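You operate a simulated robot arm through the tools that you are given. There is no shell and no other tool. Be economical: measure what you need, move in short steps, check, and stop when the job is done.

You are at the controls of a simulated robot arm. One attempt, no reset.

## Task
Wipe the stage glass clean with the machine's blue pad, then cover it.
Fine: grey cover on the glass, pad back in its place, stage pushed in. Where these are worked on the way, their far stop is far enough and under half their travel is too little: stage. What is to be rubbed or washed off counts as gone when no trace of it is left.

The check looks at the end state, three seconds after you hand in, the way a careful person would. Anything else that was tipped, shoved, dropped, spilled or broken makes it a failure. A push-on lid holds only when it is set on centred and level and pressed home; a screw cap is set on level and turned clockwise until tight.

## Robot
A 6-joint arm with a two-finger parallel gripper on a trunk, on a base that drives. Base frame: it is fixed to the floor where the robot stands at the start and does not move with it; the origin is under the middle of the robot, x ahead of it, y to its left, z up. Units: mm, degrees, N and s.
With the tool pointing down near the work surface it reaches from about 340 to 820 mm from the robot's upright axis, wherever it stands. Its first joint turns from -166.0 to 166.0 degrees. Places, roughly: grey cover [250, 1500, 750]; stage [600, 0, 900]; stage glass [600, 100, 1000]. Payload 3.91 kg.
Tool frame: the origin (TCP) lies between the finger pads and is the grasp point; the fingertips stand 30 mm ahead of it; z points along the fingers, y is the line along which they close. The gripper opens to 110 mm. The fingers are 20 mm wide and 10 mm thick; the gripper's body (48 by 112 mm) begins 55 mm behind the TCP.
Orientation is that of the tool frame in the base frame, as a unit quaternion [w, x, y, z]. With the fingers straight down and closing along the base's y, the tool's x points along the base's -x, its y along +y and its z along -z.

## Interface
- The arm moves only by the tool nudge_tool. Its argument "steps" is one flat list of numbers, 6 for each row, row after row: the shift along the tool's x, y, z in mm, then the turn, a rotation vector about the tool's x, y, z in degrees. In form: [tx, ty, tz, ax, ay, az, tx, ty, tz, ax, ay, az, ...]. A call has 1 to 8 rows; each row is the pose to reach, as a shift and turn from the pose commanded when the call began, along the tool's axes at that moment. "hand" is the gripper command, from -1 (fully open) to 1 (shut), values between in proportion, set as the call begins (left out, the last holds). Each row takes 0.2 s and may step no farther than 50 mm and 8.6 degrees from the row before; otherwise, or with a gripper value out of range, the whole call is refused. Where a pose cannot be reached the arm comes as near as it can. A force on the tool above 40 N (or 10 N above the force at the start of the call, whichever is more), or a blocked arm, ends the call early, and 0.2 s more pass. The fingers move at their own pace (about 45 mm/s each) and stop on an object; they squeeze with about 26 N. The grip force told is the motor's: it shows also when the fingers shut on nothing. Time passes only in rows, and 0.2 s behind the last, so rows that repeat a pose let the fingers close. The reply holds the time, the measured pose of the TCP, the force on the tool along the base axes, the opening and the grip force, in the units named above and with some noise, with the torque about the TCP (base axes, N m) and any sound that the robot's microphone picked up.
- Cameras (640 x 400 px; columns grow to the right, rows downward): "scene" is now at [3.5, 114.8, 1567.4]; the picture's right is [-0.34, -0.94, 0.00], its down [-0.62, 0.22, -0.75] and it looks along [0.71, -0.25, -0.66] (base axes); focal length 266 px, centre (320, 200). "wrist" rides on the gripper at [77, 7, -114] in the tool frame; the picture's right is [-0.09, 1.00, 0.00], its down [-0.80, -0.07, -0.60] and it looks along [-0.59, -0.05, 0.80] (tool axes); focal length 270 px, centre (320, 200). There is no depth. A picture from a camera that has moved, and an enlarged one, comes with that camera's place and axes in the base frame and with its lens.
- grab_frame(camera): a new picture of that camera. No time passes.
- lift_body(by): slides the trunk up (or, below 0, down) by that many mm; the arm and the scene camera ride with it, the base frame stays. It gives what a move gives, with no picture.
- steer(legs): drives the robot by 1 to 6 legs, each [ahead, turn to the left] in mm and degrees, along the robot's own axes; the way and the turn of a leg run together, so that a leg with both is an arc; at most 1500 mm and 180 degrees a leg. The arm and the cameras ride along, it lands a little off, and it stops where it bumps. It gives what a move gives.
- head_to(pan, tilt): turns the head with the scene camera to pan (to the left, within 155 degrees either way) and tilt (down, from -29 to 69), counted from straight ahead of the robot. It gives what a move gives.
- zoom(camera, box): a new picture of the part [left, top, right, bottom] of that camera's present view, enlarged. No time passes.
- sign_off(): hands the job in; it is judged then, once.

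Go step by step. Nothing tells you exact positions but the pictures and the camera data: compare them with the known pose of the tool, close in by small moves and look again before you grip or let go. The budget is 120 turns and 90 pictures, counting those below and the enlarged ones. Unless the task says otherwise, let go and move clear before handing in, and close with one line.

The tools are called after "Emit:" as name(argument=value, ...) on one line, values as JSON. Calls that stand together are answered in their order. nudge_tool: Moves the arm, as the interface text tells. Its arguments: {"type":"object","properties":{"steps":{"type":"array"},"hand":{"type":"number"}},"required":["steps"]} The other tools are called the same way: lift_body (by) slides the trunk up or down; steer (legs) drives the base; head_to (pan, tilt) turns the head that bears the scene camera; grab_frame (camera) takes a picture; zoom (camera, box) takes an enlarged picture of a part of a camera's view; sign_off () hands the job in.

At the start:

```text
t: 0.0
tool_pos: [405.0, -153.7, 1279.9]
tool_rot: [0.0, -0.003, 1.0, 0.0]
contact_force: [-0.3, 0.1, 0.1]
wrist_torque: [0.04, 0.02, -0.01]
finger_gap: 109.9
grip_force: 0.1
trunk travel left (down, up): [-525.0, 85.0]
robot x, y, heading: [4.2, -3.6, -0.1]
head pan, tilt: [-19.6, 41.4]
```

scene: 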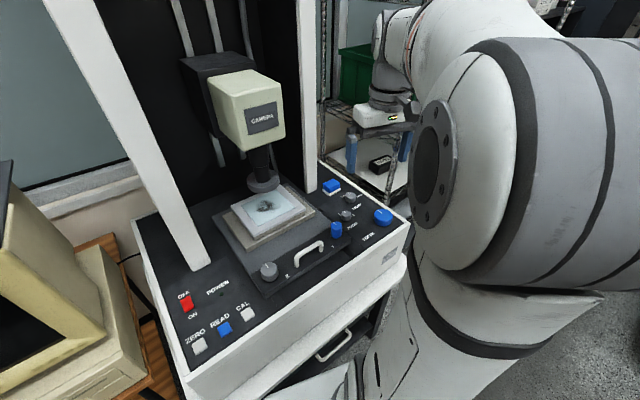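
wrist: 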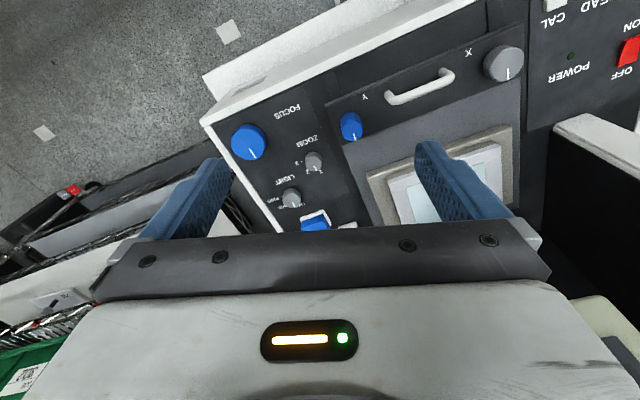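

I see a measuring machine with a stage that has a smudged glass, a handle drawer, knobs and a blue pad at its right back. I look closer first and search for the grey cover.

Emit:
zoom(camera="scene", box=[200, 140, 420, 290])

Emit:
head_to(pan=80, tilt=30)

```text
2.67 times, centred on (310, 215) of scene
camera zoom: at [3.5, 114.8, 1567.4], right [-0.34, -0.94, 0.0], down [-0.62, 0.22, -0.75], along [0.71, -0.25, -0.66], focal length 710 px, centre (347, 160)
```

zoom: 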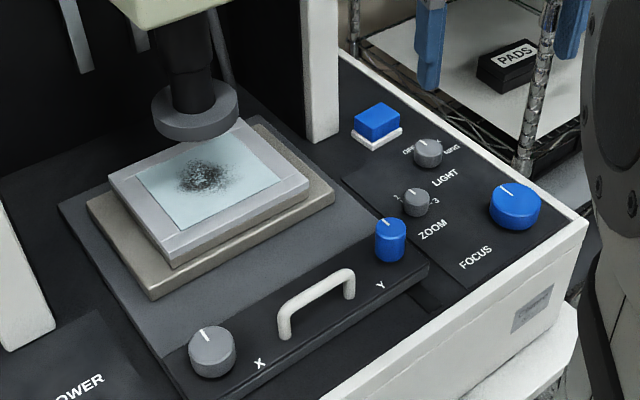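

```text
t: 1.8
tool_pos: [404.8, -153.8, 1280.3]
tool_rot: [-0.001, -0.003, 1.0, 0.0]
contact_force: [-0.5, 0.4, 1.0]
wrist_torque: [0.0, 0.03, -0.01]
finger_gap: 110.0
grip_force: 0.1
trunk travel left (down, up): [-525.0, 85.0]
robot x, y, heading: [1.9, -7.9, 0.2]
head pan, tilt: [80.0, 30.0]
```

Next I look for the grey cover to the left.

Emit:
grab_frame(camera="scene")

```text
86 pictures are left
camera scene: at [-59.8, 232.2, 1584.8], right [0.98, -0.17, 0.0], down [-0.09, -0.49, -0.87], along [0.15, 0.85, -0.5], focal length 266 px, centre (320, 200)
```

scene: 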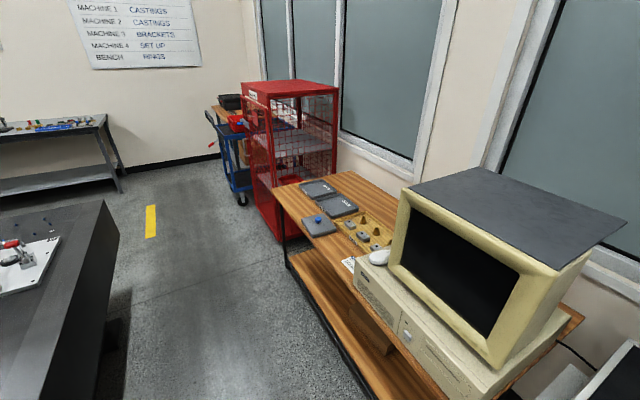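

Emit:
zoom(camera="scene", box=[260, 160, 420, 280])

```text
3.33 times, centred on (340, 220) of scene
camera zoom: at [-59.8, 232.2, 1584.8], right [0.98, -0.17, 0.0], down [-0.09, -0.49, -0.87], along [0.15, 0.85, -0.5], focal length 888 px, centre (253, 133)
```

zoom: 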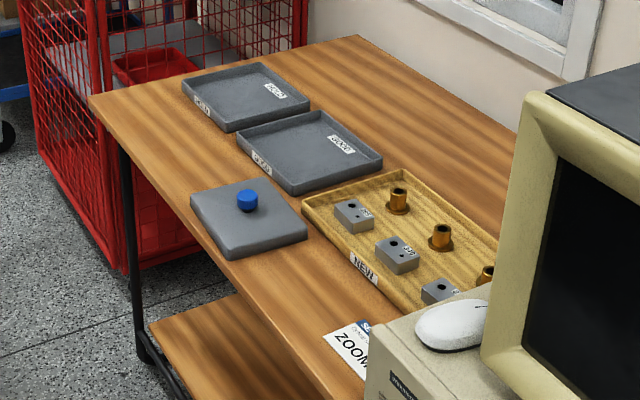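

The handle's top sits near (444, -8, 976), turned some 16°. I want to back off a bit for more room, so I check behind the robot.

Emit:
head_to(pan=150, tilt=45)

Emit:
grab_frame(camera="scene")

Emit:
head_to(pan=-150, tilt=45)

Emit:
grab_frame(camera="scene")

```text
t: 3.2
tool_pos: [405.2, -154.6, 1279.9]
tool_rot: [0.0, -0.002, 1.0, 0.0]
contact_force: [-0.3, -0.2, -0.1]
wrist_torque: [0.0, 0.03, -0.01]
finger_gap: 110.1
grip_force: 0.1
trunk travel left (down, up): [-525.0, 85.0]
robot x, y, heading: [-1.1, -5.9, -0.1]
head pan, tilt: [150.0, 45.0]
```

```text
84 pictures are left
camera scene: at [-146.0, 183.9, 1562.2], right [0.5, 0.87, 0.0], down [0.61, -0.35, -0.71], along [-0.61, 0.35, -0.71], focal length 266 px, centre (320, 200)
```

scene: 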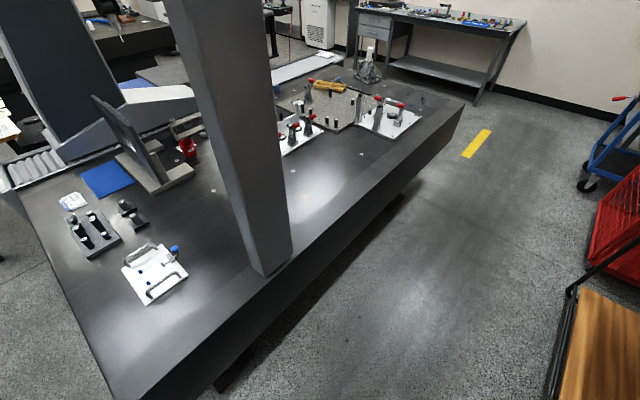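

```text
t: 7.3
tool_pos: [405.6, -153.5, 1281.3]
tool_rot: [0.0, -0.002, 1.0, 0.0]
contact_force: [-0.3, 0.4, 0.8]
wrist_torque: [0.0, -0.03, 0.02]
finger_gap: 109.9
grip_force: 0.2
trunk travel left (down, up): [-525.0, 85.0]
robot x, y, heading: [1.1, -8.5, -0.2]
head pan, tilt: [-150.0, 45.0]
```

```text
83 pictures are left
camera scene: at [-146.1, 102.5, 1562.2], right [-0.5, 0.87, 0.0], down [0.61, 0.35, -0.71], along [-0.61, -0.35, -0.71], focal length 266 px, centre (320, 200)
```

scene: 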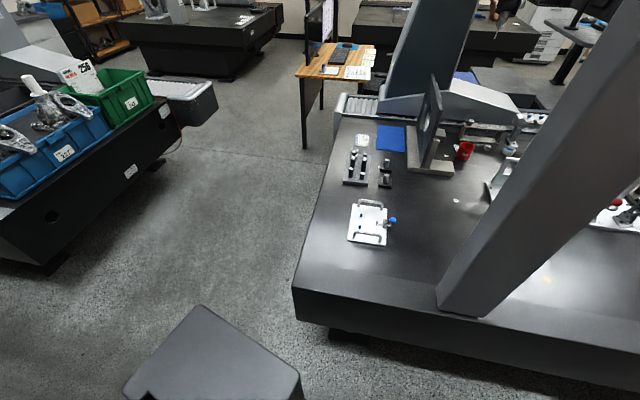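

There is a bench behind with limited room. I check the floor in front and to the left to learn my own outline.

Emit:
head_to(pan=40, tilt=69)

Emit:
grab_frame(camera="scene")

Emit:
head_to(pan=100, tilt=60)

Emit:
grab_frame(camera="scene")

```text
t: 10.1
tool_pos: [405.5, -154.6, 1281.9]
tool_rot: [0.0, -0.004, 1.0, 0.0]
contact_force: [0.4, -0.7, 0.5]
wrist_torque: [0.03, -0.03, -0.02]
finger_gap: 109.7
grip_force: 0.2
trunk travel left (down, up): [-525.0, 85.0]
robot x, y, heading: [3.6, -6.3, 0.1]
head pan, tilt: [40.0, 68.8]
```

```text
82 pictures are left
camera scene: at [-32.8, 179.0, 1533.3], right [0.64, -0.77, 0.0], down [-0.71, -0.6, -0.36], along [0.28, 0.23, -0.93], focal length 266 px, centre (320, 200)
```

scene: 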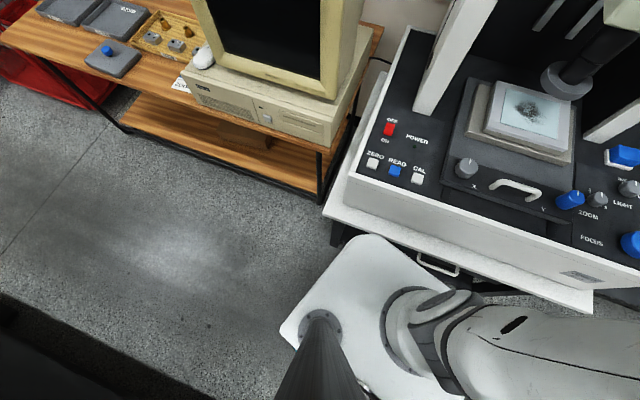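

```text
t: 11.4
tool_pos: [405.3, -153.9, 1280.3]
tool_rot: [0.0, -0.002, 1.0, -0.001]
contact_force: [0.0, -0.3, -0.3]
wrist_torque: [0.0, -0.03, -0.01]
finger_gap: 109.8
grip_force: 0.1
trunk travel left (down, up): [-525.0, 85.0]
robot x, y, heading: [3.3, -1.5, 0.2]
head pan, tilt: [100.0, 60.0]
```

```text
81 pictures are left
camera scene: at [-87.1, 208.8, 1542.7], right [0.99, 0.17, 0.0], down [0.15, -0.85, -0.5], along [-0.09, 0.49, -0.87], focal length 266 px, centre (320, 200)
```

scene: 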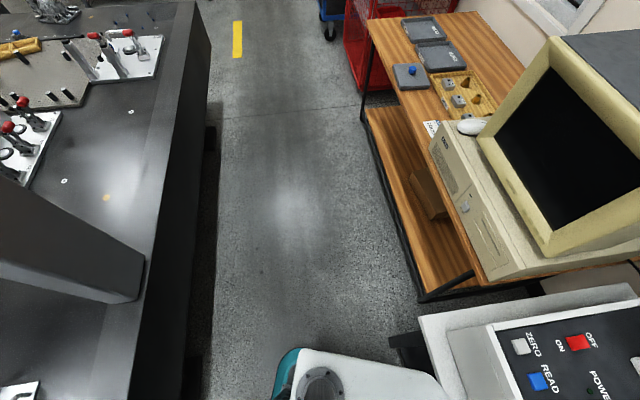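

The corridor runs at about 106° heading, 950 mm wide; I back off 100 mm so that the handle and the stage lie in comfortable reach.

Emit:
steer(legs=[[-100, 0]])

Emit:
head_to(pan=-10, tilt=42)

Emit:
grab_frame(camera="scene")

Emit:
grab_frame(camera="wrist")

```text
t: 12.5
tool_pos: [303.1, -155.3, 1280.8]
tool_rot: [0.002, -0.003, 1.0, 0.0]
contact_force: [-0.5, 0.0, -0.2]
wrist_torque: [-0.02, -0.02, 0.01]
finger_gap: 109.9
grip_force: 0.0
trunk travel left (down, up): [-525.0, 85.0]
robot x, y, heading: [-101.4, -8.4, 0.0]
head pan, tilt: [100.0, 60.0]
```

```text
t: 14.4
tool_pos: [304.5, -153.2, 1280.6]
tool_rot: [0.0, -0.003, 1.0, 0.0]
contact_force: [-0.6, 0.0, -0.2]
wrist_torque: [0.02, 0.03, 0.01]
finger_gap: 109.7
grip_force: 0.0
trunk travel left (down, up): [-525.0, 85.0]
robot x, y, heading: [-95.3, -4.6, -0.1]
head pan, tilt: [-10.0, 42.0]
```

```text
80 pictures are left
camera scene: at [-93.8, 128.7, 1566.5], right [-0.17, -0.98, 0.0], down [-0.66, 0.12, -0.74], along [0.73, -0.13, -0.67], focal length 266 px, centre (320, 200)
```

scene: 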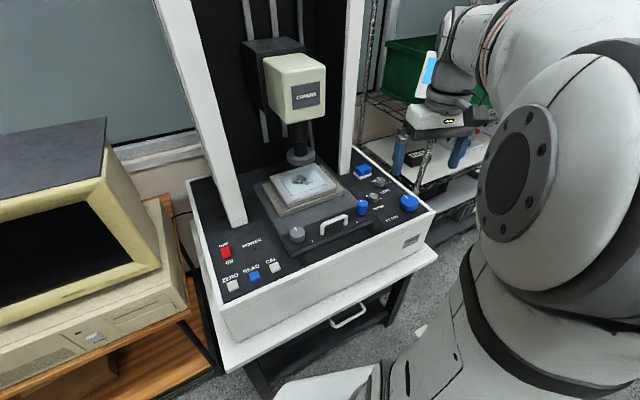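

```text
79 pictures are left
camera wrist: at [225.8, -149.0, 1395.2], right [0.08, 1.0, 0.0], down [0.8, -0.07, 0.6], along [0.59, -0.05, -0.8], focal length 270 px, centre (320, 200)
```

wrist: 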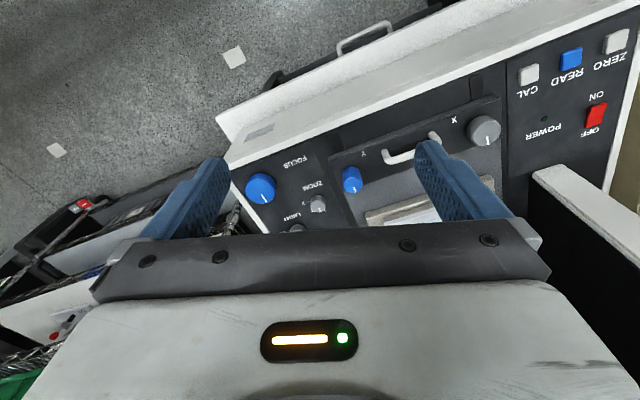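

I move above the handle while turning the tool so that the fingers close along the stage's travel.

Emit:
nudge_tool(steps=[-17, 18, 25, 0, 0, 8.2, -34, 36, 50, 0, 0, 16.4, -51, 54, 75, 0, 0, 24.6, -69, 72, 100, 0, 0, 32.8, -86, 90, 125, 0, 0, 41, -103, 108, 150, 0, 0, 49.2, -120, 126, 175, 0, 0, 57.4, -138, 144, 200, 0, 0, 65.6], hand=-0.3)

Emit:
nudge_tool(steps=[0, 0, 0, 0, 0, 8, 0, 0, 0, 0, 0, 8])

Emit:
grab_frame(camera="wrist")

Emit:
grab_frame(camera="scene")

```text
t: 16.2
tool_pos: [442.9, -9.9, 1080.2]
tool_rot: [0.0, 0.541, 0.841, 0.0]
contact_force: [0.9, 0.1, 0.0]
wrist_torque: [0.01, 0.01, -0.01]
finger_gap: 71.4
grip_force: 0.2
trunk travel left (down, up): [-525.0, 85.0]
robot x, y, heading: [-97.2, -8.3, 0.2]
head pan, tilt: [-10.0, 42.0]
```

```text
t: 16.8
tool_pos: [442.2, -9.1, 1080.6]
tool_rot: [0.0, 0.597, 0.802, 0.0]
contact_force: [-0.5, -0.5, 0.1]
wrist_torque: [0.0, -0.04, 0.01]
finger_gap: 71.4
grip_force: 0.1
trunk travel left (down, up): [-525.0, 85.0]
robot x, y, heading: [-97.4, -5.8, 0.0]
head pan, tilt: [-10.0, 42.0]
```

```text
78 pictures are left
camera wrist: at [425.1, 64.7, 1195.6], right [0.98, 0.2, 0.0], down [0.16, -0.79, 0.59], along [0.12, -0.58, -0.8], focal length 270 px, centre (320, 200)
```

wrist: 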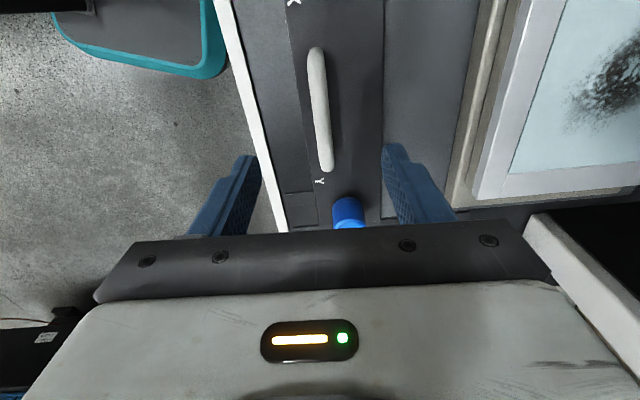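

```text
77 pictures are left
camera scene: at [-93.5, 128.7, 1566.5], right [-0.17, -0.98, 0.0], down [-0.66, 0.12, -0.74], along [0.73, -0.13, -0.67], focal length 266 px, centre (320, 200)
```

scene: 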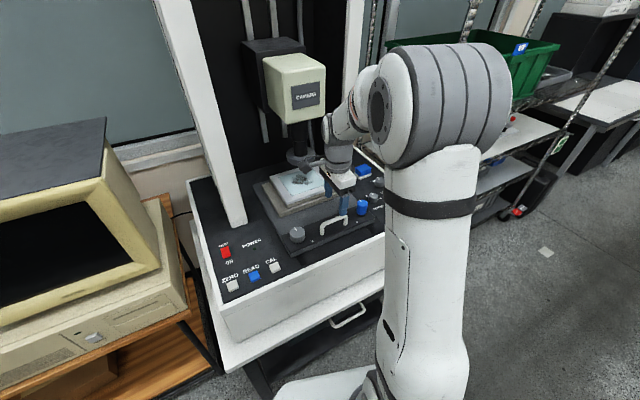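

The handle's centre is confirmed at about (441, -9), bar dir 106°. I narrow the fingers and go down around it.

Emit:
nudge_tool(steps=[0, 0, 20, 0, 0, 0, 0, 0, 45, 0, 0, 0, 0, 0, 65, 0, 0, 0, 0, 0, 80, 0, 0, 0, 0, 0, 90, 0, 0, 0, 0, 0, 96, 0, 0, 0], hand=0.25)

Emit:
grab_frame(camera="wrist")

Emit:
zoom(camera="scene", box=[240, 140, 400, 250])

```text
t: 18.2
tool_pos: [441.3, -9.0, 983.2]
tool_rot: [0.001, 0.597, 0.802, 0.001]
contact_force: [-0.4, -0.4, 0.0]
wrist_torque: [0.01, 0.01, -0.01]
finger_gap: 41.2
grip_force: 0.1
trunk travel left (down, up): [-525.0, 85.0]
robot x, y, heading: [-98.8, -8.5, -0.2]
head pan, tilt: [-10.0, 42.0]
```

```text
76 pictures are left
camera wrist: at [425.1, 64.8, 1099.2], right [0.98, 0.2, 0.0], down [0.16, -0.79, 0.59], along [0.12, -0.58, -0.8], focal length 270 px, centre (320, 200)
```

wrist: 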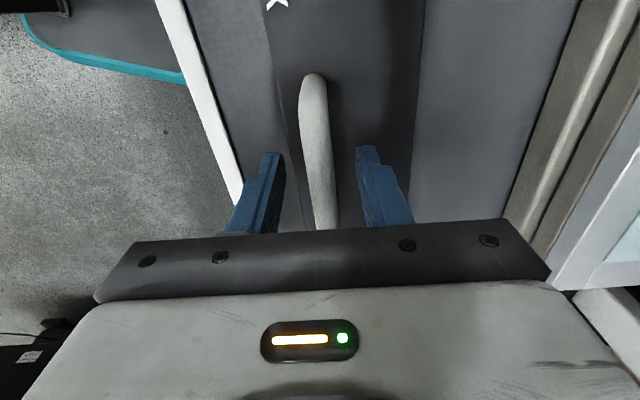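

```text
3.64 times, centred on (320, 195) of scene
camera zoom: at [-93.5, 128.6, 1566.5], right [-0.17, -0.98, 0.0], down [-0.66, 0.12, -0.74], along [0.73, -0.13, -0.67], focal length 968 px, centre (320, 218)
```

zoom: 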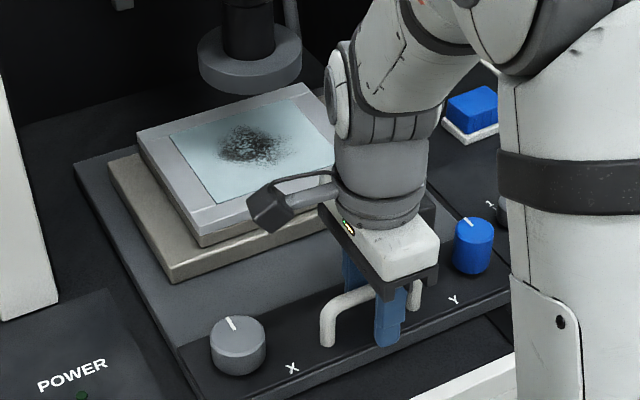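

The fingers straddle the bar. I close and check.

Emit:
nudge_tool(steps=[0, 0, 4, 0, 0, 0, 0, 0, 4, 0, 0, 0, 0, 0, 4, 0, 0, 0, 0, 0, 4, 0, 0, 0], hand=1)

```text
t: 19.2
tool_pos: [443.5, -8.9, 981.9]
tool_rot: [0.001, 0.597, 0.802, 0.0]
contact_force: [8.3, 2.7, 2.4]
wrist_torque: [0.03, 0.06, 0.97]
finger_gap: 13.1
grip_force: 44.9
trunk travel left (down, up): [-525.0, 85.0]
robot x, y, heading: [-94.3, -4.0, -0.1]
head pan, tilt: [-10.0, 42.0]
```

Gripped at 13 mm. I pull along -n.

Emit:
nudge_tool(steps=[0, -8, 0, 0, 0, 0, 0, -18, 0, 0, 0, 0, 0, -28, 0, 0, 0, 0, 0, -40, 0, 0, 0, 0])

```text
t: 20.2
tool_pos: [402.4, -22.4, 981.6]
tool_rot: [0.0, 0.597, 0.802, 0.0]
contact_force: [0.7, -13.9, 6.2]
wrist_torque: [-0.63, -0.32, 0.96]
finger_gap: 13.1
grip_force: 44.8
trunk travel left (down, up): [-525.0, 85.0]
robot x, y, heading: [-100.7, -6.5, 0.0]
head pan, tilt: [-10.0, 42.0]
```

Emit:
nudge_tool(steps=[-1.5, -12, 0, 0, 0, 0, -2, -24, 0, 0, 0, 0, -2.5, -36, 0, 0, 0, 0, -3, -48, 0, 0, 0, 0, -3.5, -60, 0, 0, 0, 0])

Emit:
grab_frame(camera="scene")

```text
t: 21.4
tool_pos: [345.6, -42.1, 981.6]
tool_rot: [-0.001, 0.597, 0.803, 0.0]
contact_force: [-2.8, -0.8, -2.5]
wrist_torque: [-0.07, -0.19, 0.9]
finger_gap: 13.0
grip_force: 45.7
trunk travel left (down, up): [-525.0, 85.0]
robot x, y, heading: [-97.2, -9.3, -0.1]
head pan, tilt: [-10.0, 42.0]
```

```text
74 pictures are left
camera scene: at [-94.1, 128.3, 1566.4], right [-0.17, -0.98, 0.0], down [-0.66, 0.12, -0.74], along [0.73, -0.13, -0.67], focal length 266 px, centre (320, 200)
```

scene: 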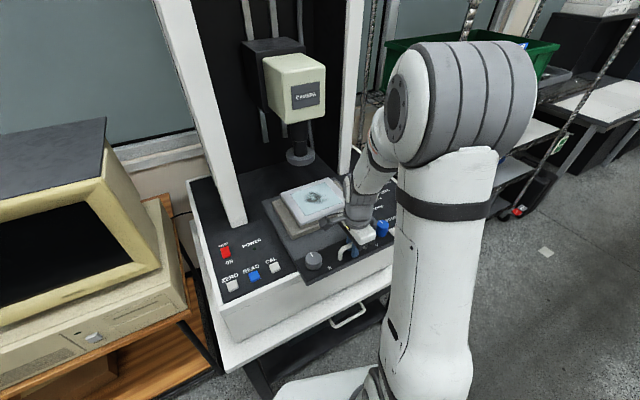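

About 103 mm out; I continue until the far stop.

Emit:
nudge_tool(steps=[-0.5, -10, 0, 0, 0, 0, -1, -20, 0, 0, 0, 0, -1.5, -30, 0, 0, 0, 0, -2, -40, 0, 0, 0, 0, -2.5, -50, 0, 0, 0, 0, -3, -60, 0, 0, 0, 0])

```text
t: 22.8
tool_pos: [301.9, -56.6, 981.9]
tool_rot: [0.006, 0.595, 0.804, 0.004]
contact_force: [15.9, 21.4, -13.6]
wrist_torque: [0.44, 0.21, 1.01]
finger_gap: 12.9
grip_force: 45.2
trunk travel left (down, up): [-525.0, 85.0]
robot x, y, heading: [-101.2, -11.6, -0.1]
head pan, tilt: [-10.0, 42.0]
stopped in row 6: the force on the tool passed its limit (the readings are from after the stop); the commanded pose is now the measured one
```

The far stop is reached at about 150 mm. I open and lift clear, then look at pad and glass.

Emit:
nudge_tool(steps=[0, 0, 0, 0, 0, 0, 0, 0, 0, 0, 0, 0, 0, 0, -20, 0, 0, 0, 0, 0, -50, 0, 0, 0, 0, 0, -90, 0, 0, 0, 0, 0, -130, 0, 0, 0, 0, 0, -170, 0, 0, 0], hand=0.25)

Emit:
grab_frame(camera="scene")

Emit:
grab_frame(camera="wrist")

```text
t: 24.4
tool_pos: [295.1, -60.5, 1153.7]
tool_rot: [0.005, 0.597, 0.802, 0.005]
contact_force: [0.3, -0.8, -0.4]
wrist_torque: [0.03, 0.0, 0.0]
finger_gap: 41.2
grip_force: 0.1
trunk travel left (down, up): [-525.0, 85.0]
robot x, y, heading: [-97.6, -8.9, 0.0]
head pan, tilt: [-10.0, 42.0]
```

```text
73 pictures are left
camera scene: at [-94.2, 128.7, 1566.5], right [-0.17, -0.98, 0.0], down [-0.66, 0.12, -0.74], along [0.73, -0.13, -0.67], focal length 266 px, centre (320, 200)
```

scene: 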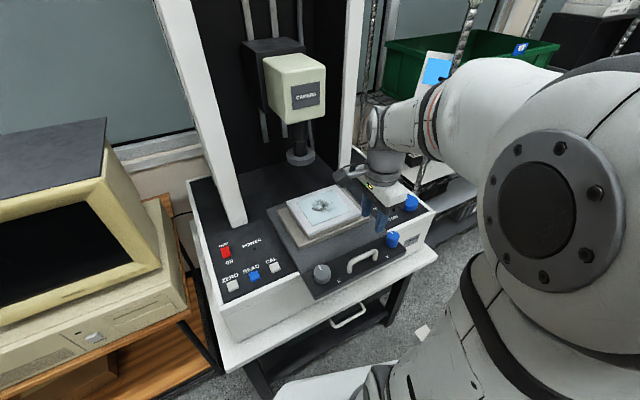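

```text
72 pictures are left
camera wrist: at [276.6, 14.8, 1267.3], right [0.98, 0.2, 0.01], down [0.15, -0.79, 0.6], along [0.13, -0.58, -0.8], focal length 270 px, centre (320, 200)
```

wrist: 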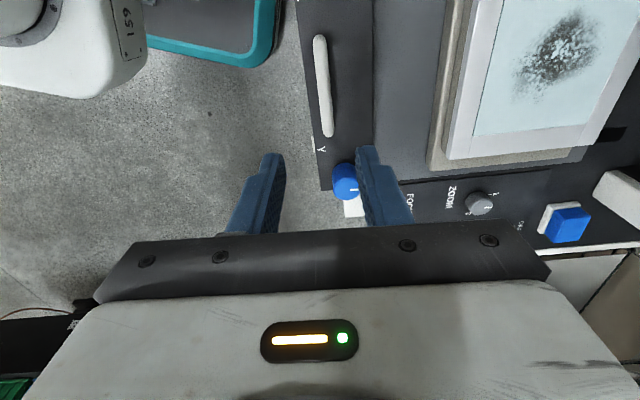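

The glass is clear of the lens. The pad sits at about (722, -184, 956), slightly beyond reach, so I drive 60 mm ahead and go above it.

Emit:
steer(legs=[[60, 0]])

Emit:
nudge_tool(steps=[-12, 40, -10, 0, 0, 0, -24, 80, -10, 0, 0, 0, -36, 120, -10, 0, 0, 0, -48, 160, -10, 0, 0, 0, -60, 200, -10, 0, 0, 0, -72, 230, -10, 0, 0, 0], hand=-0.5)

Emit:
grab_frame(camera="wrist")

Emit:
grab_frame(camera="scene")

```text
t: 25.3
tool_pos: [357.5, -59.8, 1152.9]
tool_rot: [0.004, 0.597, 0.802, 0.003]
contact_force: [-0.2, 0.2, 0.2]
wrist_torque: [-0.01, 0.01, 0.01]
finger_gap: 41.4
grip_force: 0.1
trunk travel left (down, up): [-525.0, 85.0]
robot x, y, heading: [-37.5, -1.3, -0.1]
head pan, tilt: [-10.0, 42.0]
```

```text
t: 26.7
tool_pos: [598.2, -61.0, 1164.4]
tool_rot: [0.005, 0.597, 0.802, 0.003]
contact_force: [0.3, 1.1, 0.6]
wrist_torque: [-0.02, 0.02, -0.03]
finger_gap: 82.4
grip_force: 0.1
trunk travel left (down, up): [-525.0, 85.0]
robot x, y, heading: [-36.4, -3.3, -0.0]
head pan, tilt: [-10.0, 42.0]
```

```text
71 pictures are left
camera wrist: at [580.2, 12.5, 1278.8], right [0.98, 0.2, 0.01], down [0.16, -0.79, 0.6], along [0.13, -0.58, -0.8], focal length 270 px, centre (320, 200)
```

wrist: 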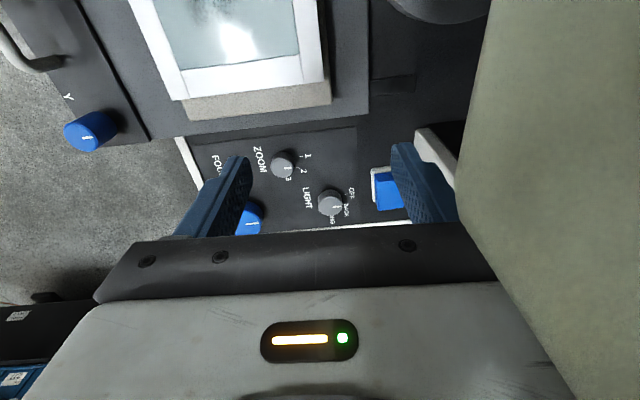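

```text
70 pictures are left
camera scene: at [-32.3, 128.5, 1566.5], right [-0.17, -0.98, 0.0], down [-0.66, 0.12, -0.74], along [0.73, -0.13, -0.67], focal length 266 px, centre (320, 200)
```

scene: 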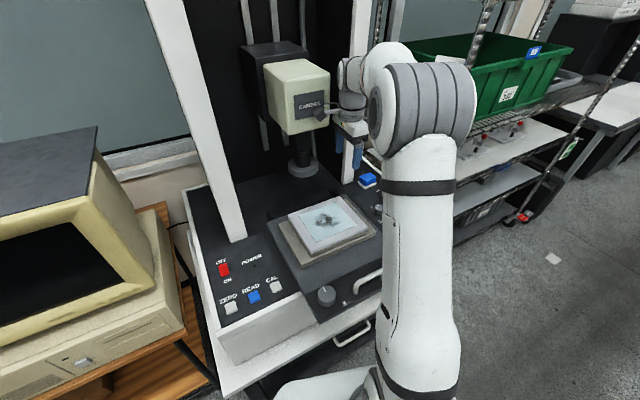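

My wrist camera is near the machine's head, so I back away to the right first and turn the tool half round to put that camera on the outer side.

Emit:
nudge_tool(steps=[-40, 0, 0, 0, 0, 0, -80, 0, 0, 0, 0, 0, -120, 0, 0, 0, 0, 0, -130, 0, 0, 0, 0, -8.5, -130, 0, 0, 0, 0, -17, -130, 0, 0, 0, 0, -25.5, -130, 0, 0, 0, 0, -34, -130, 0, 0, 0, 0, -42.5])

Emit:
nudge_tool(steps=[0, 0, 0, 0, 0, -8.5, 0, 0, 0, 0, 0, -17, 0, 0, 0, 0, 0, -25.5, 0, 0, 0, 0, 0, -34, 0, 0, 0, 0, 0, -42.5, 0, 0, 0, 0, 0, -51, 0, 0, 0, 0, 0, -59.5, 0, 0, 0, 0, 0, -68])

Emit:
nudge_tool(steps=[0, 0, 0, 0, 0, -8.5, 0, 0, 0, 0, 0, -17, 0, 0, 0, 0, 0, -25.5, 0, 0, 0, 0, 0, -34, 0, 0, 0, 0, 0, -42.5, 0, 0, 0, 0, 0, -51, 0, 0, 0, 0, 0, -59.5, 0, 0, 0, 0, 0, -68])

```text
t: 28.5
tool_pos: [634.6, -186.5, 1165.8]
tool_rot: [0.005, 0.264, 0.965, 0.002]
contact_force: [-0.2, 0.0, -0.3]
wrist_torque: [0.02, 0.0, -0.04]
finger_gap: 82.4
grip_force: 0.0
trunk travel left (down, up): [-525.0, 85.0]
robot x, y, heading: [-38.4, -5.6, -0.0]
head pan, tilt: [-10.0, 42.0]
```

```text
t: 30.3
tool_pos: [635.1, -186.3, 1165.4]
tool_rot: [0.006, -0.32, 0.947, -0.002]
contact_force: [1.0, 0.2, -0.2]
wrist_torque: [-0.02, 0.02, -0.01]
finger_gap: 82.5
grip_force: 0.1
trunk travel left (down, up): [-525.0, 85.0]
robot x, y, heading: [-39.4, -8.3, 0.3]
head pan, tilt: [-10.0, 42.0]
```

```text
t: 32.1
tool_pos: [634.6, -186.7, 1166.9]
tool_rot: [-0.004, 0.795, -0.607, 0.005]
contact_force: [0.3, -0.1, 0.3]
wrist_torque: [0.0, 0.03, -0.01]
finger_gap: 82.4
grip_force: 0.1
trunk travel left (down, up): [-525.0, 85.0]
robot x, y, heading: [-38.1, -5.2, -0.1]
head pan, tilt: [-10.0, 42.0]
```

Emit:
grab_frame(camera="wrist")

```text
69 pictures are left
camera wrist: at [645.3, -264.4, 1280.5], right [-0.98, -0.18, -0.01], down [-0.15, 0.79, 0.59], along [-0.1, 0.58, -0.81], focal length 270 px, centre (320, 200)
```

wrist: 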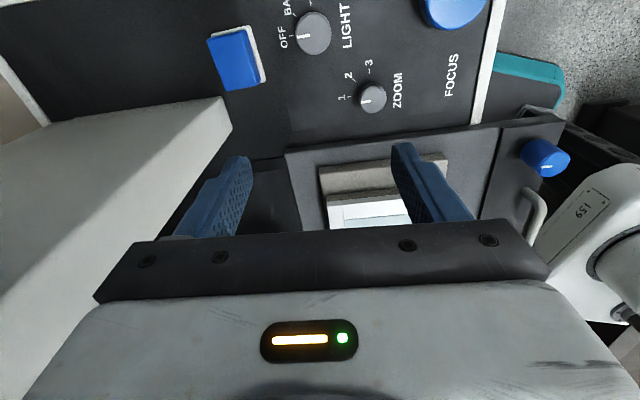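

Emit:
zoom(camera="wrist", box=[180, 10, 300, 110])

Emit:
zoom(camera="scene", box=[330, 150, 410, 210])

```text
4.00 times, centred on (240, 60) of wrist
camera zoom: at [645.3, -264.4, 1280.5], right [-0.98, -0.18, -0.01], down [-0.15, 0.79, 0.59], along [-0.1, 0.58, -0.81], focal length 1081 px, centre (640, 760)
```

zoom: 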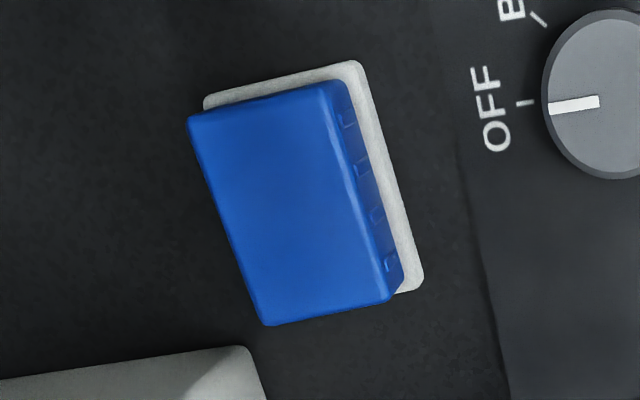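

```text
6.67 times, centred on (370, 180) of scene
camera zoom: at [-33.2, 128.6, 1566.5], right [-0.17, -0.98, 0.0], down [-0.66, 0.12, -0.74], along [0.73, -0.13, -0.67], focal length 1776 px, centre (-13, 333)
```

zoom: 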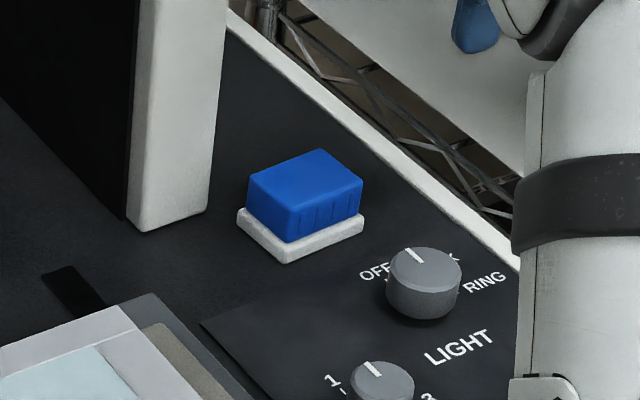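

The pad is about 40 (along n) by 55, top near z 937, centred at (735, -191). I level the tool, and go above it at z≈1000.

Emit:
nudge_tool(steps=[6, -20, 30, 0, 0, -1, 15, -45, 60, -0.7, -0.2, -2, 22, -70, 90, -0.7, -0.2, -2, 30.5, -93, 120, -0.7, -0.2, -2, 30.5, -93, 150, -0.7, -0.2, -2, 30.5, -93, 168, -0.7, -0.2, -2], hand=-0.27)

Emit:
grab_frame(camera="wrist")

Emit:
zoom(camera="scene", box=[320, 130, 420, 210])

```text
t: 33.5
tool_pos: [734.3, -192.4, 999.0]
tool_rot: [0.0, 0.805, -0.594, 0.0]
contact_force: [0.0, -0.6, -1.2]
wrist_torque: [-0.02, 0.0, -0.03]
finger_gap: 69.8
grip_force: 0.1
trunk travel left (down, up): [-525.0, 85.0]
robot x, y, heading: [-40.3, -1.4, 0.1]
head pan, tilt: [-10.0, 42.0]
```

```text
66 pictures are left
camera wrist: at [749.2, -268.8, 1112.9], right [-0.98, -0.21, 0.0], down [-0.17, 0.79, 0.59], along [-0.13, 0.58, -0.8], focal length 270 px, centre (320, 200)
```

wrist: 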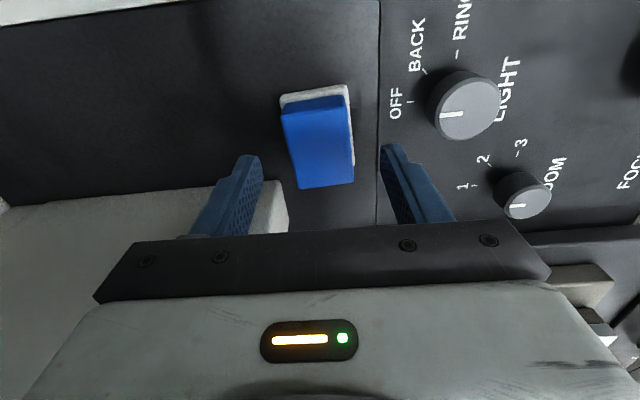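

```text
5.00 times, centred on (370, 170) of scene
camera zoom: at [-32.8, 128.5, 1566.5], right [-0.17, -0.98, 0.0], down [-0.66, 0.12, -0.74], along [0.73, -0.13, -0.67], focal length 1332 px, centre (70, 350)
```

zoom: 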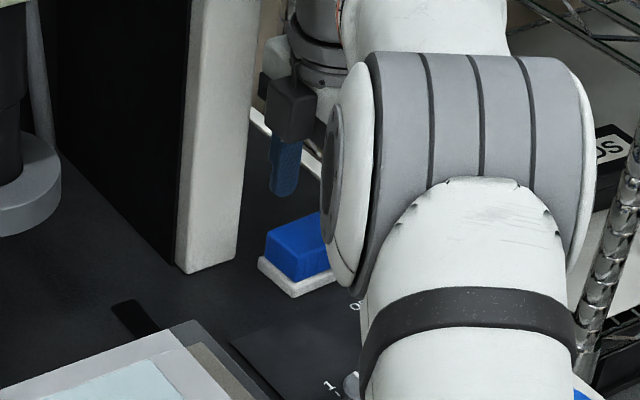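

Nearly centred. I go down partway and look again.

Emit:
nudge_tool(steps=[0, 2, 12, 0, 0, 0, 0, 2, 24, 0, 0, 0, 0, 2, 34, 0, 0, 0])

Emit:
grab_frame(camera="wrist")

Emit:
zoom(camera="scene", box=[340, 150, 400, 195])

```text
t: 34.3
tool_pos: [732.5, -192.5, 965.5]
tool_rot: [0.0, 0.805, -0.593, 0.0]
contact_force: [-1.0, 0.0, -0.7]
wrist_torque: [0.04, 0.04, 0.0]
finger_gap: 70.2
grip_force: 0.0
trunk travel left (down, up): [-525.0, 85.0]
robot x, y, heading: [-38.4, -4.3, -0.1]
head pan, tilt: [-10.0, 42.0]
```

```text
64 pictures are left
camera wrist: at [746.9, -269.3, 1079.4], right [-0.98, -0.21, 0.0], down [-0.17, 0.79, 0.59], along [-0.13, 0.58, -0.8], focal length 270 px, centre (320, 200)
```

wrist: 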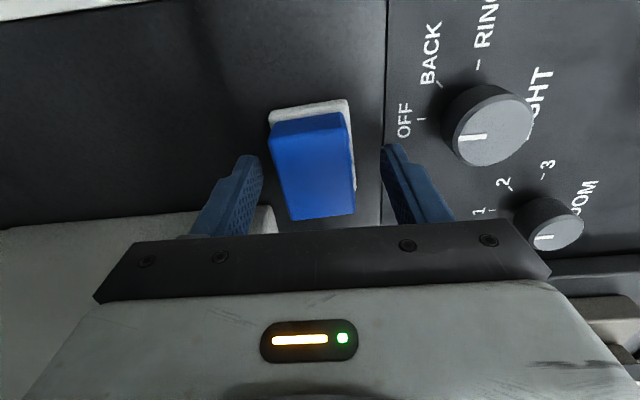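

```text
8.89 times, centred on (370, 172) of scene
camera zoom: at [-33.0, 128.6, 1566.5], right [-0.17, -0.98, 0.0], down [-0.66, 0.12, -0.74], along [0.73, -0.13, -0.67], focal length 2367 px, centre (-124, 444)
```

zoom: 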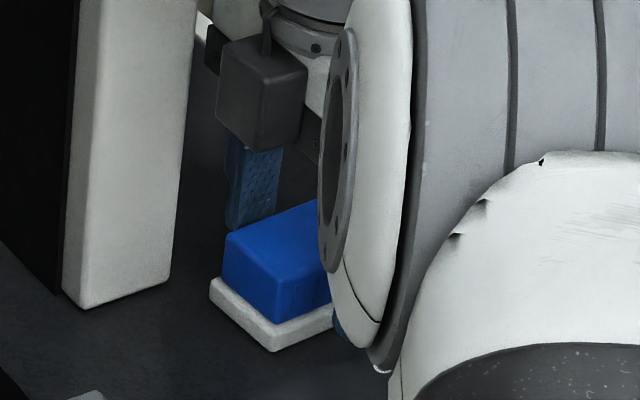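

The pad's top is near z 941. Small correction, then down to grip with tips above the pad's bottom.

Emit:
nudge_tool(steps=[-2, -2.5, 5, 0, 0, 0, -2, -2.5, 10, 0, 0, 0, -2, -2.5, 14, 0, 0, 0])

Emit:
nudge_tool(steps=[0, 0, 0, 0, 0, 0, 0, 0, 0, 0, 0, 0, 0, 0, 0, 0, 0, 0], hand=1)

Emit:
grab_frame(camera="wrist")

```text
t: 35.1
tool_pos: [734.3, -190.1, 952.4]
tool_rot: [0.0, 0.805, -0.593, 0.001]
contact_force: [0.1, -0.2, 2.6]
wrist_torque: [0.0, 0.13, -0.01]
finger_gap: 70.2
grip_force: 0.0
trunk travel left (down, up): [-525.0, 85.0]
robot x, y, heading: [-41.4, -4.9, -0.2]
head pan, tilt: [-10.0, 42.0]
```

```text
t: 35.9
tool_pos: [734.3, -190.6, 951.3]
tool_rot: [0.0, 0.805, -0.594, 0.0]
contact_force: [0.6, -0.1, 0.0]
wrist_torque: [0.0, 0.02, -0.01]
finger_gap: 46.2
grip_force: 26.0
trunk travel left (down, up): [-525.0, 85.0]
robot x, y, heading: [-39.5, -7.5, -0.0]
head pan, tilt: [-10.0, 42.0]
```

```text
62 pictures are left
camera wrist: at [749.1, -266.6, 1065.6], right [-0.98, -0.21, 0.0], down [-0.17, 0.79, 0.59], along [-0.13, 0.58, -0.8], focal length 270 px, centre (320, 200)
```

wrist: 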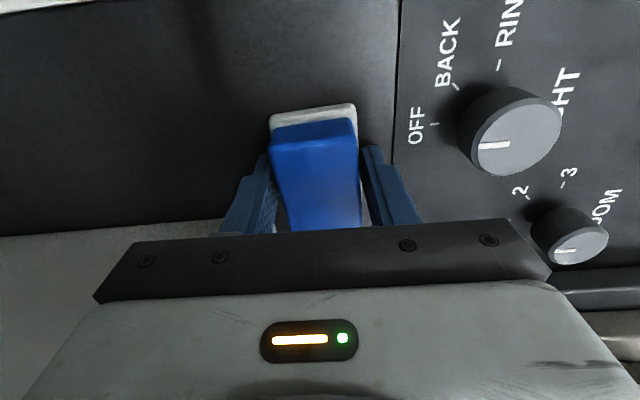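

Gripped (46 mm). I lift straight up and look at the glass.

Emit:
nudge_tool(steps=[0, 0, -10, 0, 0, 0, 0, 0, -25, 0, 0, 0, 0, 0, -45, 0, 0, 0, 0, 0, -70, 0, 0, 0, 0, 0, -90, 0, 0, 0])

Emit:
zoom(camera="scene", box=[250, 140, 410, 270])

Emit:
grab_frame(camera="wrist")

```text
t: 37.1
tool_pos: [734.8, -190.8, 1040.6]
tool_rot: [0.0, 0.805, -0.593, 0.0]
contact_force: [-0.5, 0.2, 0.5]
wrist_torque: [0.0, -0.01, -0.01]
finger_gap: 45.7
grip_force: 25.6
trunk travel left (down, up): [-525.0, 85.0]
robot x, y, heading: [-37.8, -6.1, -0.2]
head pan, tilt: [-10.0, 42.0]
```

```text
3.08 times, centred on (330, 205) of scene
camera zoom: at [-33.2, 128.6, 1566.5], right [-0.17, -0.98, 0.0], down [-0.66, 0.12, -0.74], along [0.73, -0.13, -0.67], focal length 820 px, centre (289, 185)
```

zoom: 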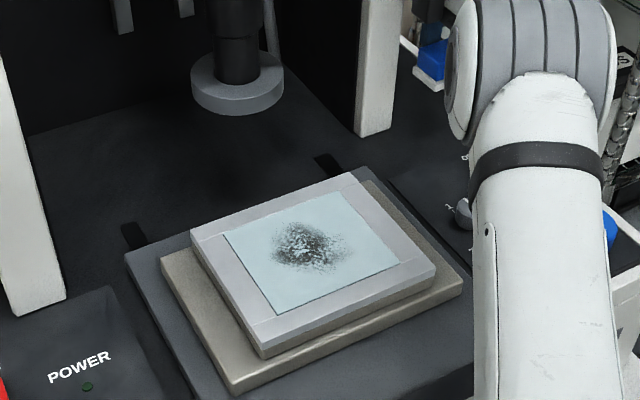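

```text
60 pictures are left
camera wrist: at [749.2, -267.5, 1156.2], right [-0.98, -0.21, 0.0], down [-0.17, 0.79, 0.59], along [-0.13, 0.58, -0.8], focal length 270 px, centre (320, 200)
```

wrist: 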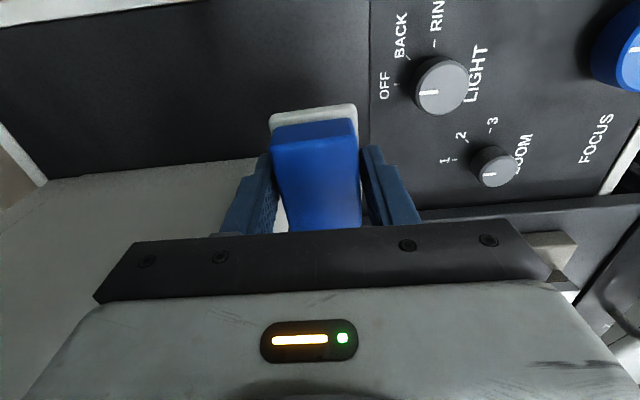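

The pad is up. I carry it out along -n first and then across to above the glass centre (about 525, 5), staying clear of the lens head.

Emit:
nudge_tool(steps=[0, 47, -10, 0, 0, 0, 0, 94, -15, 0, 0, 0, 0, 142, -15, 0, 0, 0, -49, 142, -15, 0, 0, 0, -98, 142, -15, 0, 0, 0, -147, 142, -15, 0, 0, 0, -196, 142, -15, 0, 0, 0, -245, 142, -15, 0, 0, 0])

Emit:
grab_frame(camera="wrist")

Emit:
zoom(camera="scene", box=[240, 100, 420, 270])

```text
t: 38.9
tool_pos: [525.7, 4.0, 1056.4]
tool_rot: [0.0, 0.805, -0.593, 0.0]
contact_force: [-0.4, 0.1, 0.2]
wrist_torque: [-0.03, 0.01, 0.01]
finger_gap: 45.7
grip_force: 26.2
trunk travel left (down, up): [-525.0, 85.0]
robot x, y, heading: [-40.2, -5.8, 0.0]
head pan, tilt: [-10.0, 42.0]
```

```text
59 pictures are left
camera wrist: at [539.9, -73.3, 1170.9], right [-0.98, -0.21, 0.0], down [-0.17, 0.79, 0.59], along [-0.12, 0.58, -0.8], focal length 270 px, centre (320, 200)
```

wrist: 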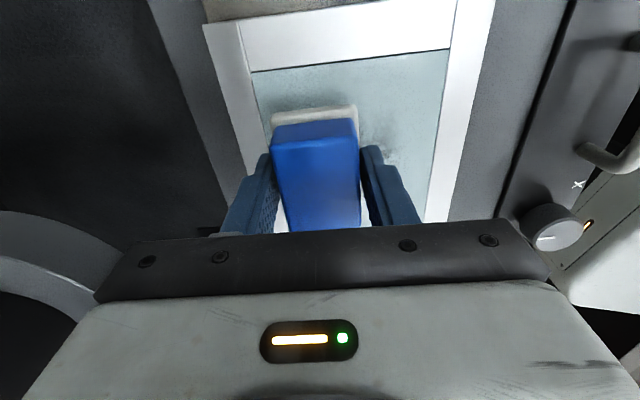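

```text
2.35 times, centred on (330, 185) of scene
camera zoom: at [-33.6, 129.2, 1566.4], right [-0.17, -0.98, 0.0], down [-0.66, 0.12, -0.74], along [0.73, -0.13, -0.67], focal length 627 px, centre (296, 235)
```

zoom: 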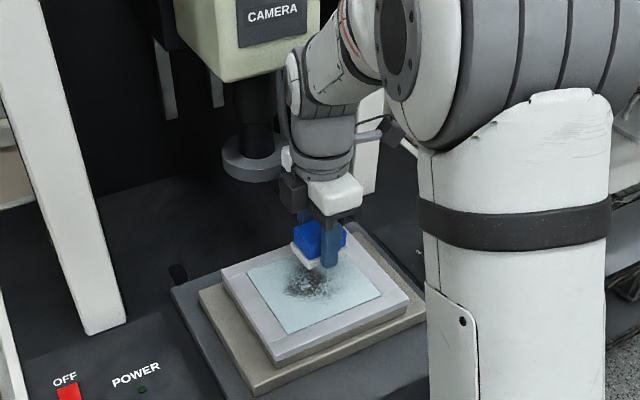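

The white felt belongs to the pad. I lower it slowly toward the glass, watching the force.

Emit:
nudge_tool(steps=[0, 0, 15, 0, 0, 0, 0, 0, 28, 0, 0, 0, 0, 0, 34, 0, 0, 0, 0, 0, 38, 0, 0, 0, 0, 0, 41, 0, 0, 0])

Emit:
zoom(camera="scene", box=[270, 150, 370, 230])

```text
t: 39.8
tool_pos: [529.1, 2.7, 1029.0]
tool_rot: [-0.004, 0.805, -0.593, 0.006]
contact_force: [-1.8, 2.3, 20.1]
wrist_torque: [0.14, 0.72, -0.12]
finger_gap: 45.3
grip_force: 25.8
trunk travel left (down, up): [-525.0, 85.0]
robot x, y, heading: [-38.6, -7.1, -0.0]
head pan, tilt: [-10.0, 42.0]
stopped in row 4: the force on the tool passed its limit (the readings are from after the stop); the commanded pose is now the measured one
```

```text
5.00 times, centred on (320, 190) of scene
camera zoom: at [-34.9, 129.3, 1566.6], right [-0.17, -0.98, 0.0], down [-0.66, 0.12, -0.74], along [0.73, -0.13, -0.67], focal length 1332 px, centre (320, 250)
```

zoom: 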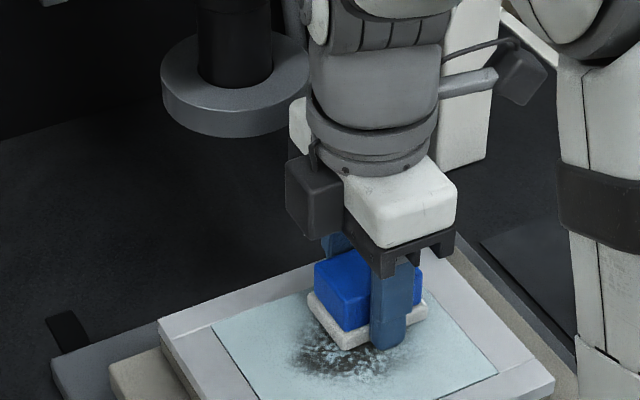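

Contact comes at TCP z≈1029 (glass near 985). I level the pad, shift to a corner of the smudge and begin the first stroke with light pressure.

Emit:
nudge_tool(steps=[0, 0, -6, -0.8, -0.3, 0, 13, -15, -6, -0.8, -0.3, 0, 13, -15, 0, -0.8, -0.3, 0, 13, -15, 4, -0.8, -0.3, 0, 13, 0, 4, -0.8, -0.3, 0, 13, 15, 4, -0.8, -0.3, 0, 13, 30, 4, -0.8, -0.3, 0, 13, 45, 4, -0.8, -0.3, 0])

Emit:
zoom(camera="scene", box=[270, 150, 370, 230])

```text
t: 40.9
tool_pos: [547.0, -6.5, 1028.3]
tool_rot: [-0.005, 0.806, -0.592, 0.005]
contact_force: [-2.2, 2.2, 17.9]
wrist_torque: [0.08, 0.67, -0.1]
finger_gap: 45.1
grip_force: 26.0
trunk travel left (down, up): [-525.0, 85.0]
robot x, y, heading: [-36.1, -4.6, -0.1]
head pan, tilt: [-10.0, 42.0]
stopped in row 5: the force on the tool passed its limit (the readings are from after the stop); the commanded pose is now the measured one
```

```text
5.00 times, centred on (320, 190) of scene
camera zoom: at [-35.0, 129.1, 1566.4], right [-0.17, -0.98, 0.0], down [-0.66, 0.12, -0.74], along [0.73, -0.13, -0.67], focal length 1332 px, centre (320, 250)
```

zoom: 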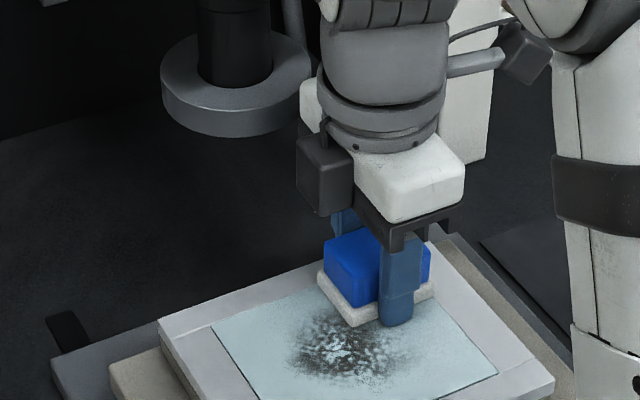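

Very stiff contact. I ease off 2 mm and stroke toward -n.

Emit:
nudge_tool(steps=[0, 0, -2, 0, 0, 0, 0, 10, -2, 0, 0, 0, 0, 25, -2, 0, 0, 0, 0, 40, -2, 0, 0, 0, 0, 55, -2, 0, 0, 0, 0, 65, -2, 0, 0, 0])

Emit:
zoom(camera="scene", box=[270, 150, 370, 230])

```text
t: 42.3
tool_pos: [485.6, -25.8, 1029.3]
tool_rot: [-0.003, 0.806, -0.592, 0.003]
contact_force: [11.4, 4.4, 17.0]
wrist_torque: [0.16, 0.18, -0.12]
finger_gap: 44.9
grip_force: 25.8
trunk travel left (down, up): [-525.0, 85.0]
robot x, y, heading: [-39.1, -7.4, 0.2]
head pan, tilt: [-10.0, 42.0]
```

```text
5.00 times, centred on (320, 190) of scene
camera zoom: at [-32.8, 129.3, 1566.6], right [-0.17, -0.98, 0.0], down [-0.66, 0.12, -0.74], along [0.73, -0.13, -0.67], focal length 1332 px, centre (320, 250)
```

zoom: 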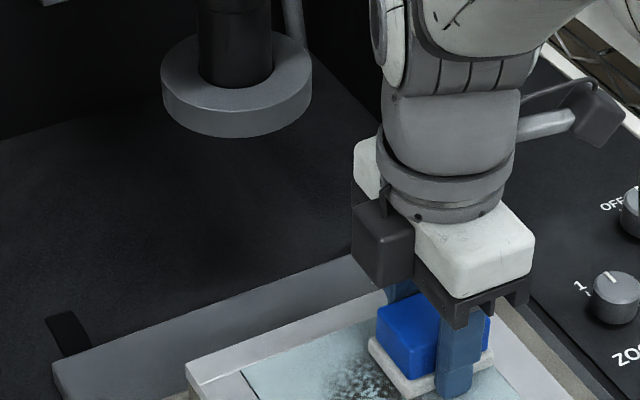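

The glass frame seems to have shifted; I look at the whole stage.

Emit:
zoom(camera="scene", box=[230, 140, 430, 300])

```text
2.50 times, centred on (330, 220) of scene
camera zoom: at [-32.8, 129.3, 1566.6], right [-0.17, -0.98, 0.0], down [-0.66, 0.12, -0.74], along [0.73, -0.13, -0.67], focal length 666 px, centre (295, 150)
```

zoom: 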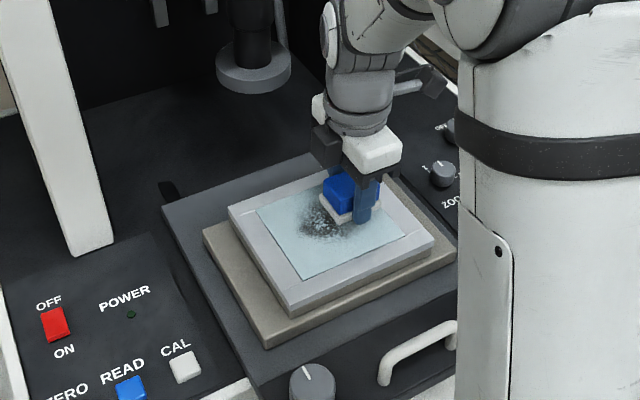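

The glass block slid on its plate about 25 mm toward me with too much pressure. I lift the pad and inspect.

Emit:
nudge_tool(steps=[0, 0, -15, 0, 0, 0, 20, 0, -50, 0, 0, 0, 60, 0, -60, 0, 0, 0, 100, 0, -60, 0, 0, 0])

Emit:
zoom(camera="scene", box=[250, 140, 410, 270])

```text
t: 43.3
tool_pos: [514.2, -121.6, 1087.9]
tool_rot: [-0.003, 0.806, -0.593, 0.001]
contact_force: [-0.4, -0.2, -1.2]
wrist_torque: [0.03, 0.01, 0.0]
finger_gap: 45.0
grip_force: 25.7
trunk travel left (down, up): [-525.0, 85.0]
robot x, y, heading: [-39.9, -7.2, -0.2]
head pan, tilt: [-10.0, 42.0]
```

```text
3.08 times, centred on (330, 205) of scene
camera zoom: at [-32.9, 128.0, 1566.6], right [-0.17, -0.98, 0.0], down [-0.66, 0.12, -0.74], along [0.73, -0.13, -0.67], focal length 820 px, centre (289, 185)
```

zoom: 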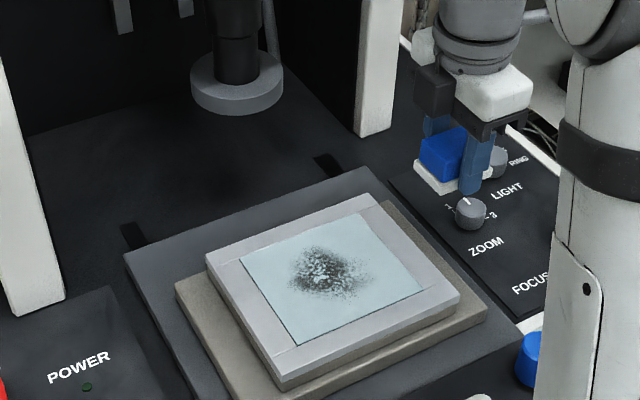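

I check the smudge closely to see what the stroke did.

Emit:
zoom(camera="scene", box=[300, 200, 370, 250])

Emit:
grab_frame(camera="wrist")

```text
8.00 times, centred on (335, 225) of scene
camera zoom: at [-32.9, 128.0, 1566.6], right [-0.17, -0.98, 0.0], down [-0.66, 0.12, -0.74], along [0.73, -0.13, -0.67], focal length 2131 px, centre (200, 0)
```

zoom: 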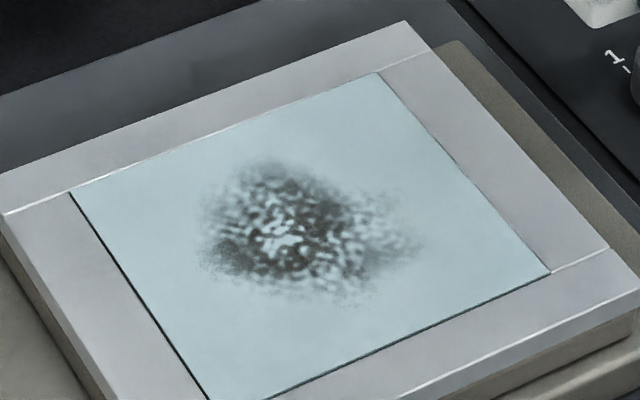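

```text
51 pictures are left
camera wrist: at [528.5, -199.4, 1202.3], right [-0.98, -0.21, -0.01], down [-0.17, 0.79, 0.59], along [-0.12, 0.58, -0.8], focal length 270 px, centre (320, 200)
```

wrist: 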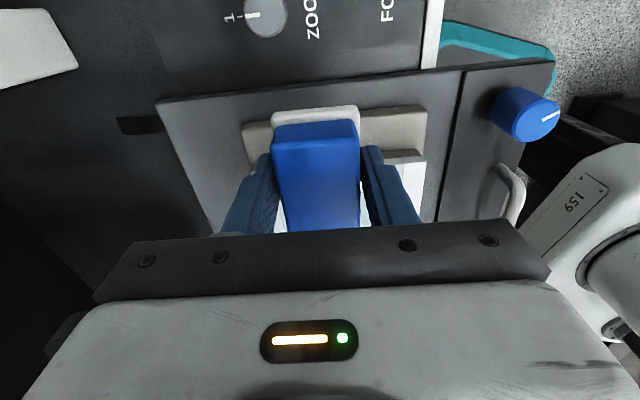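

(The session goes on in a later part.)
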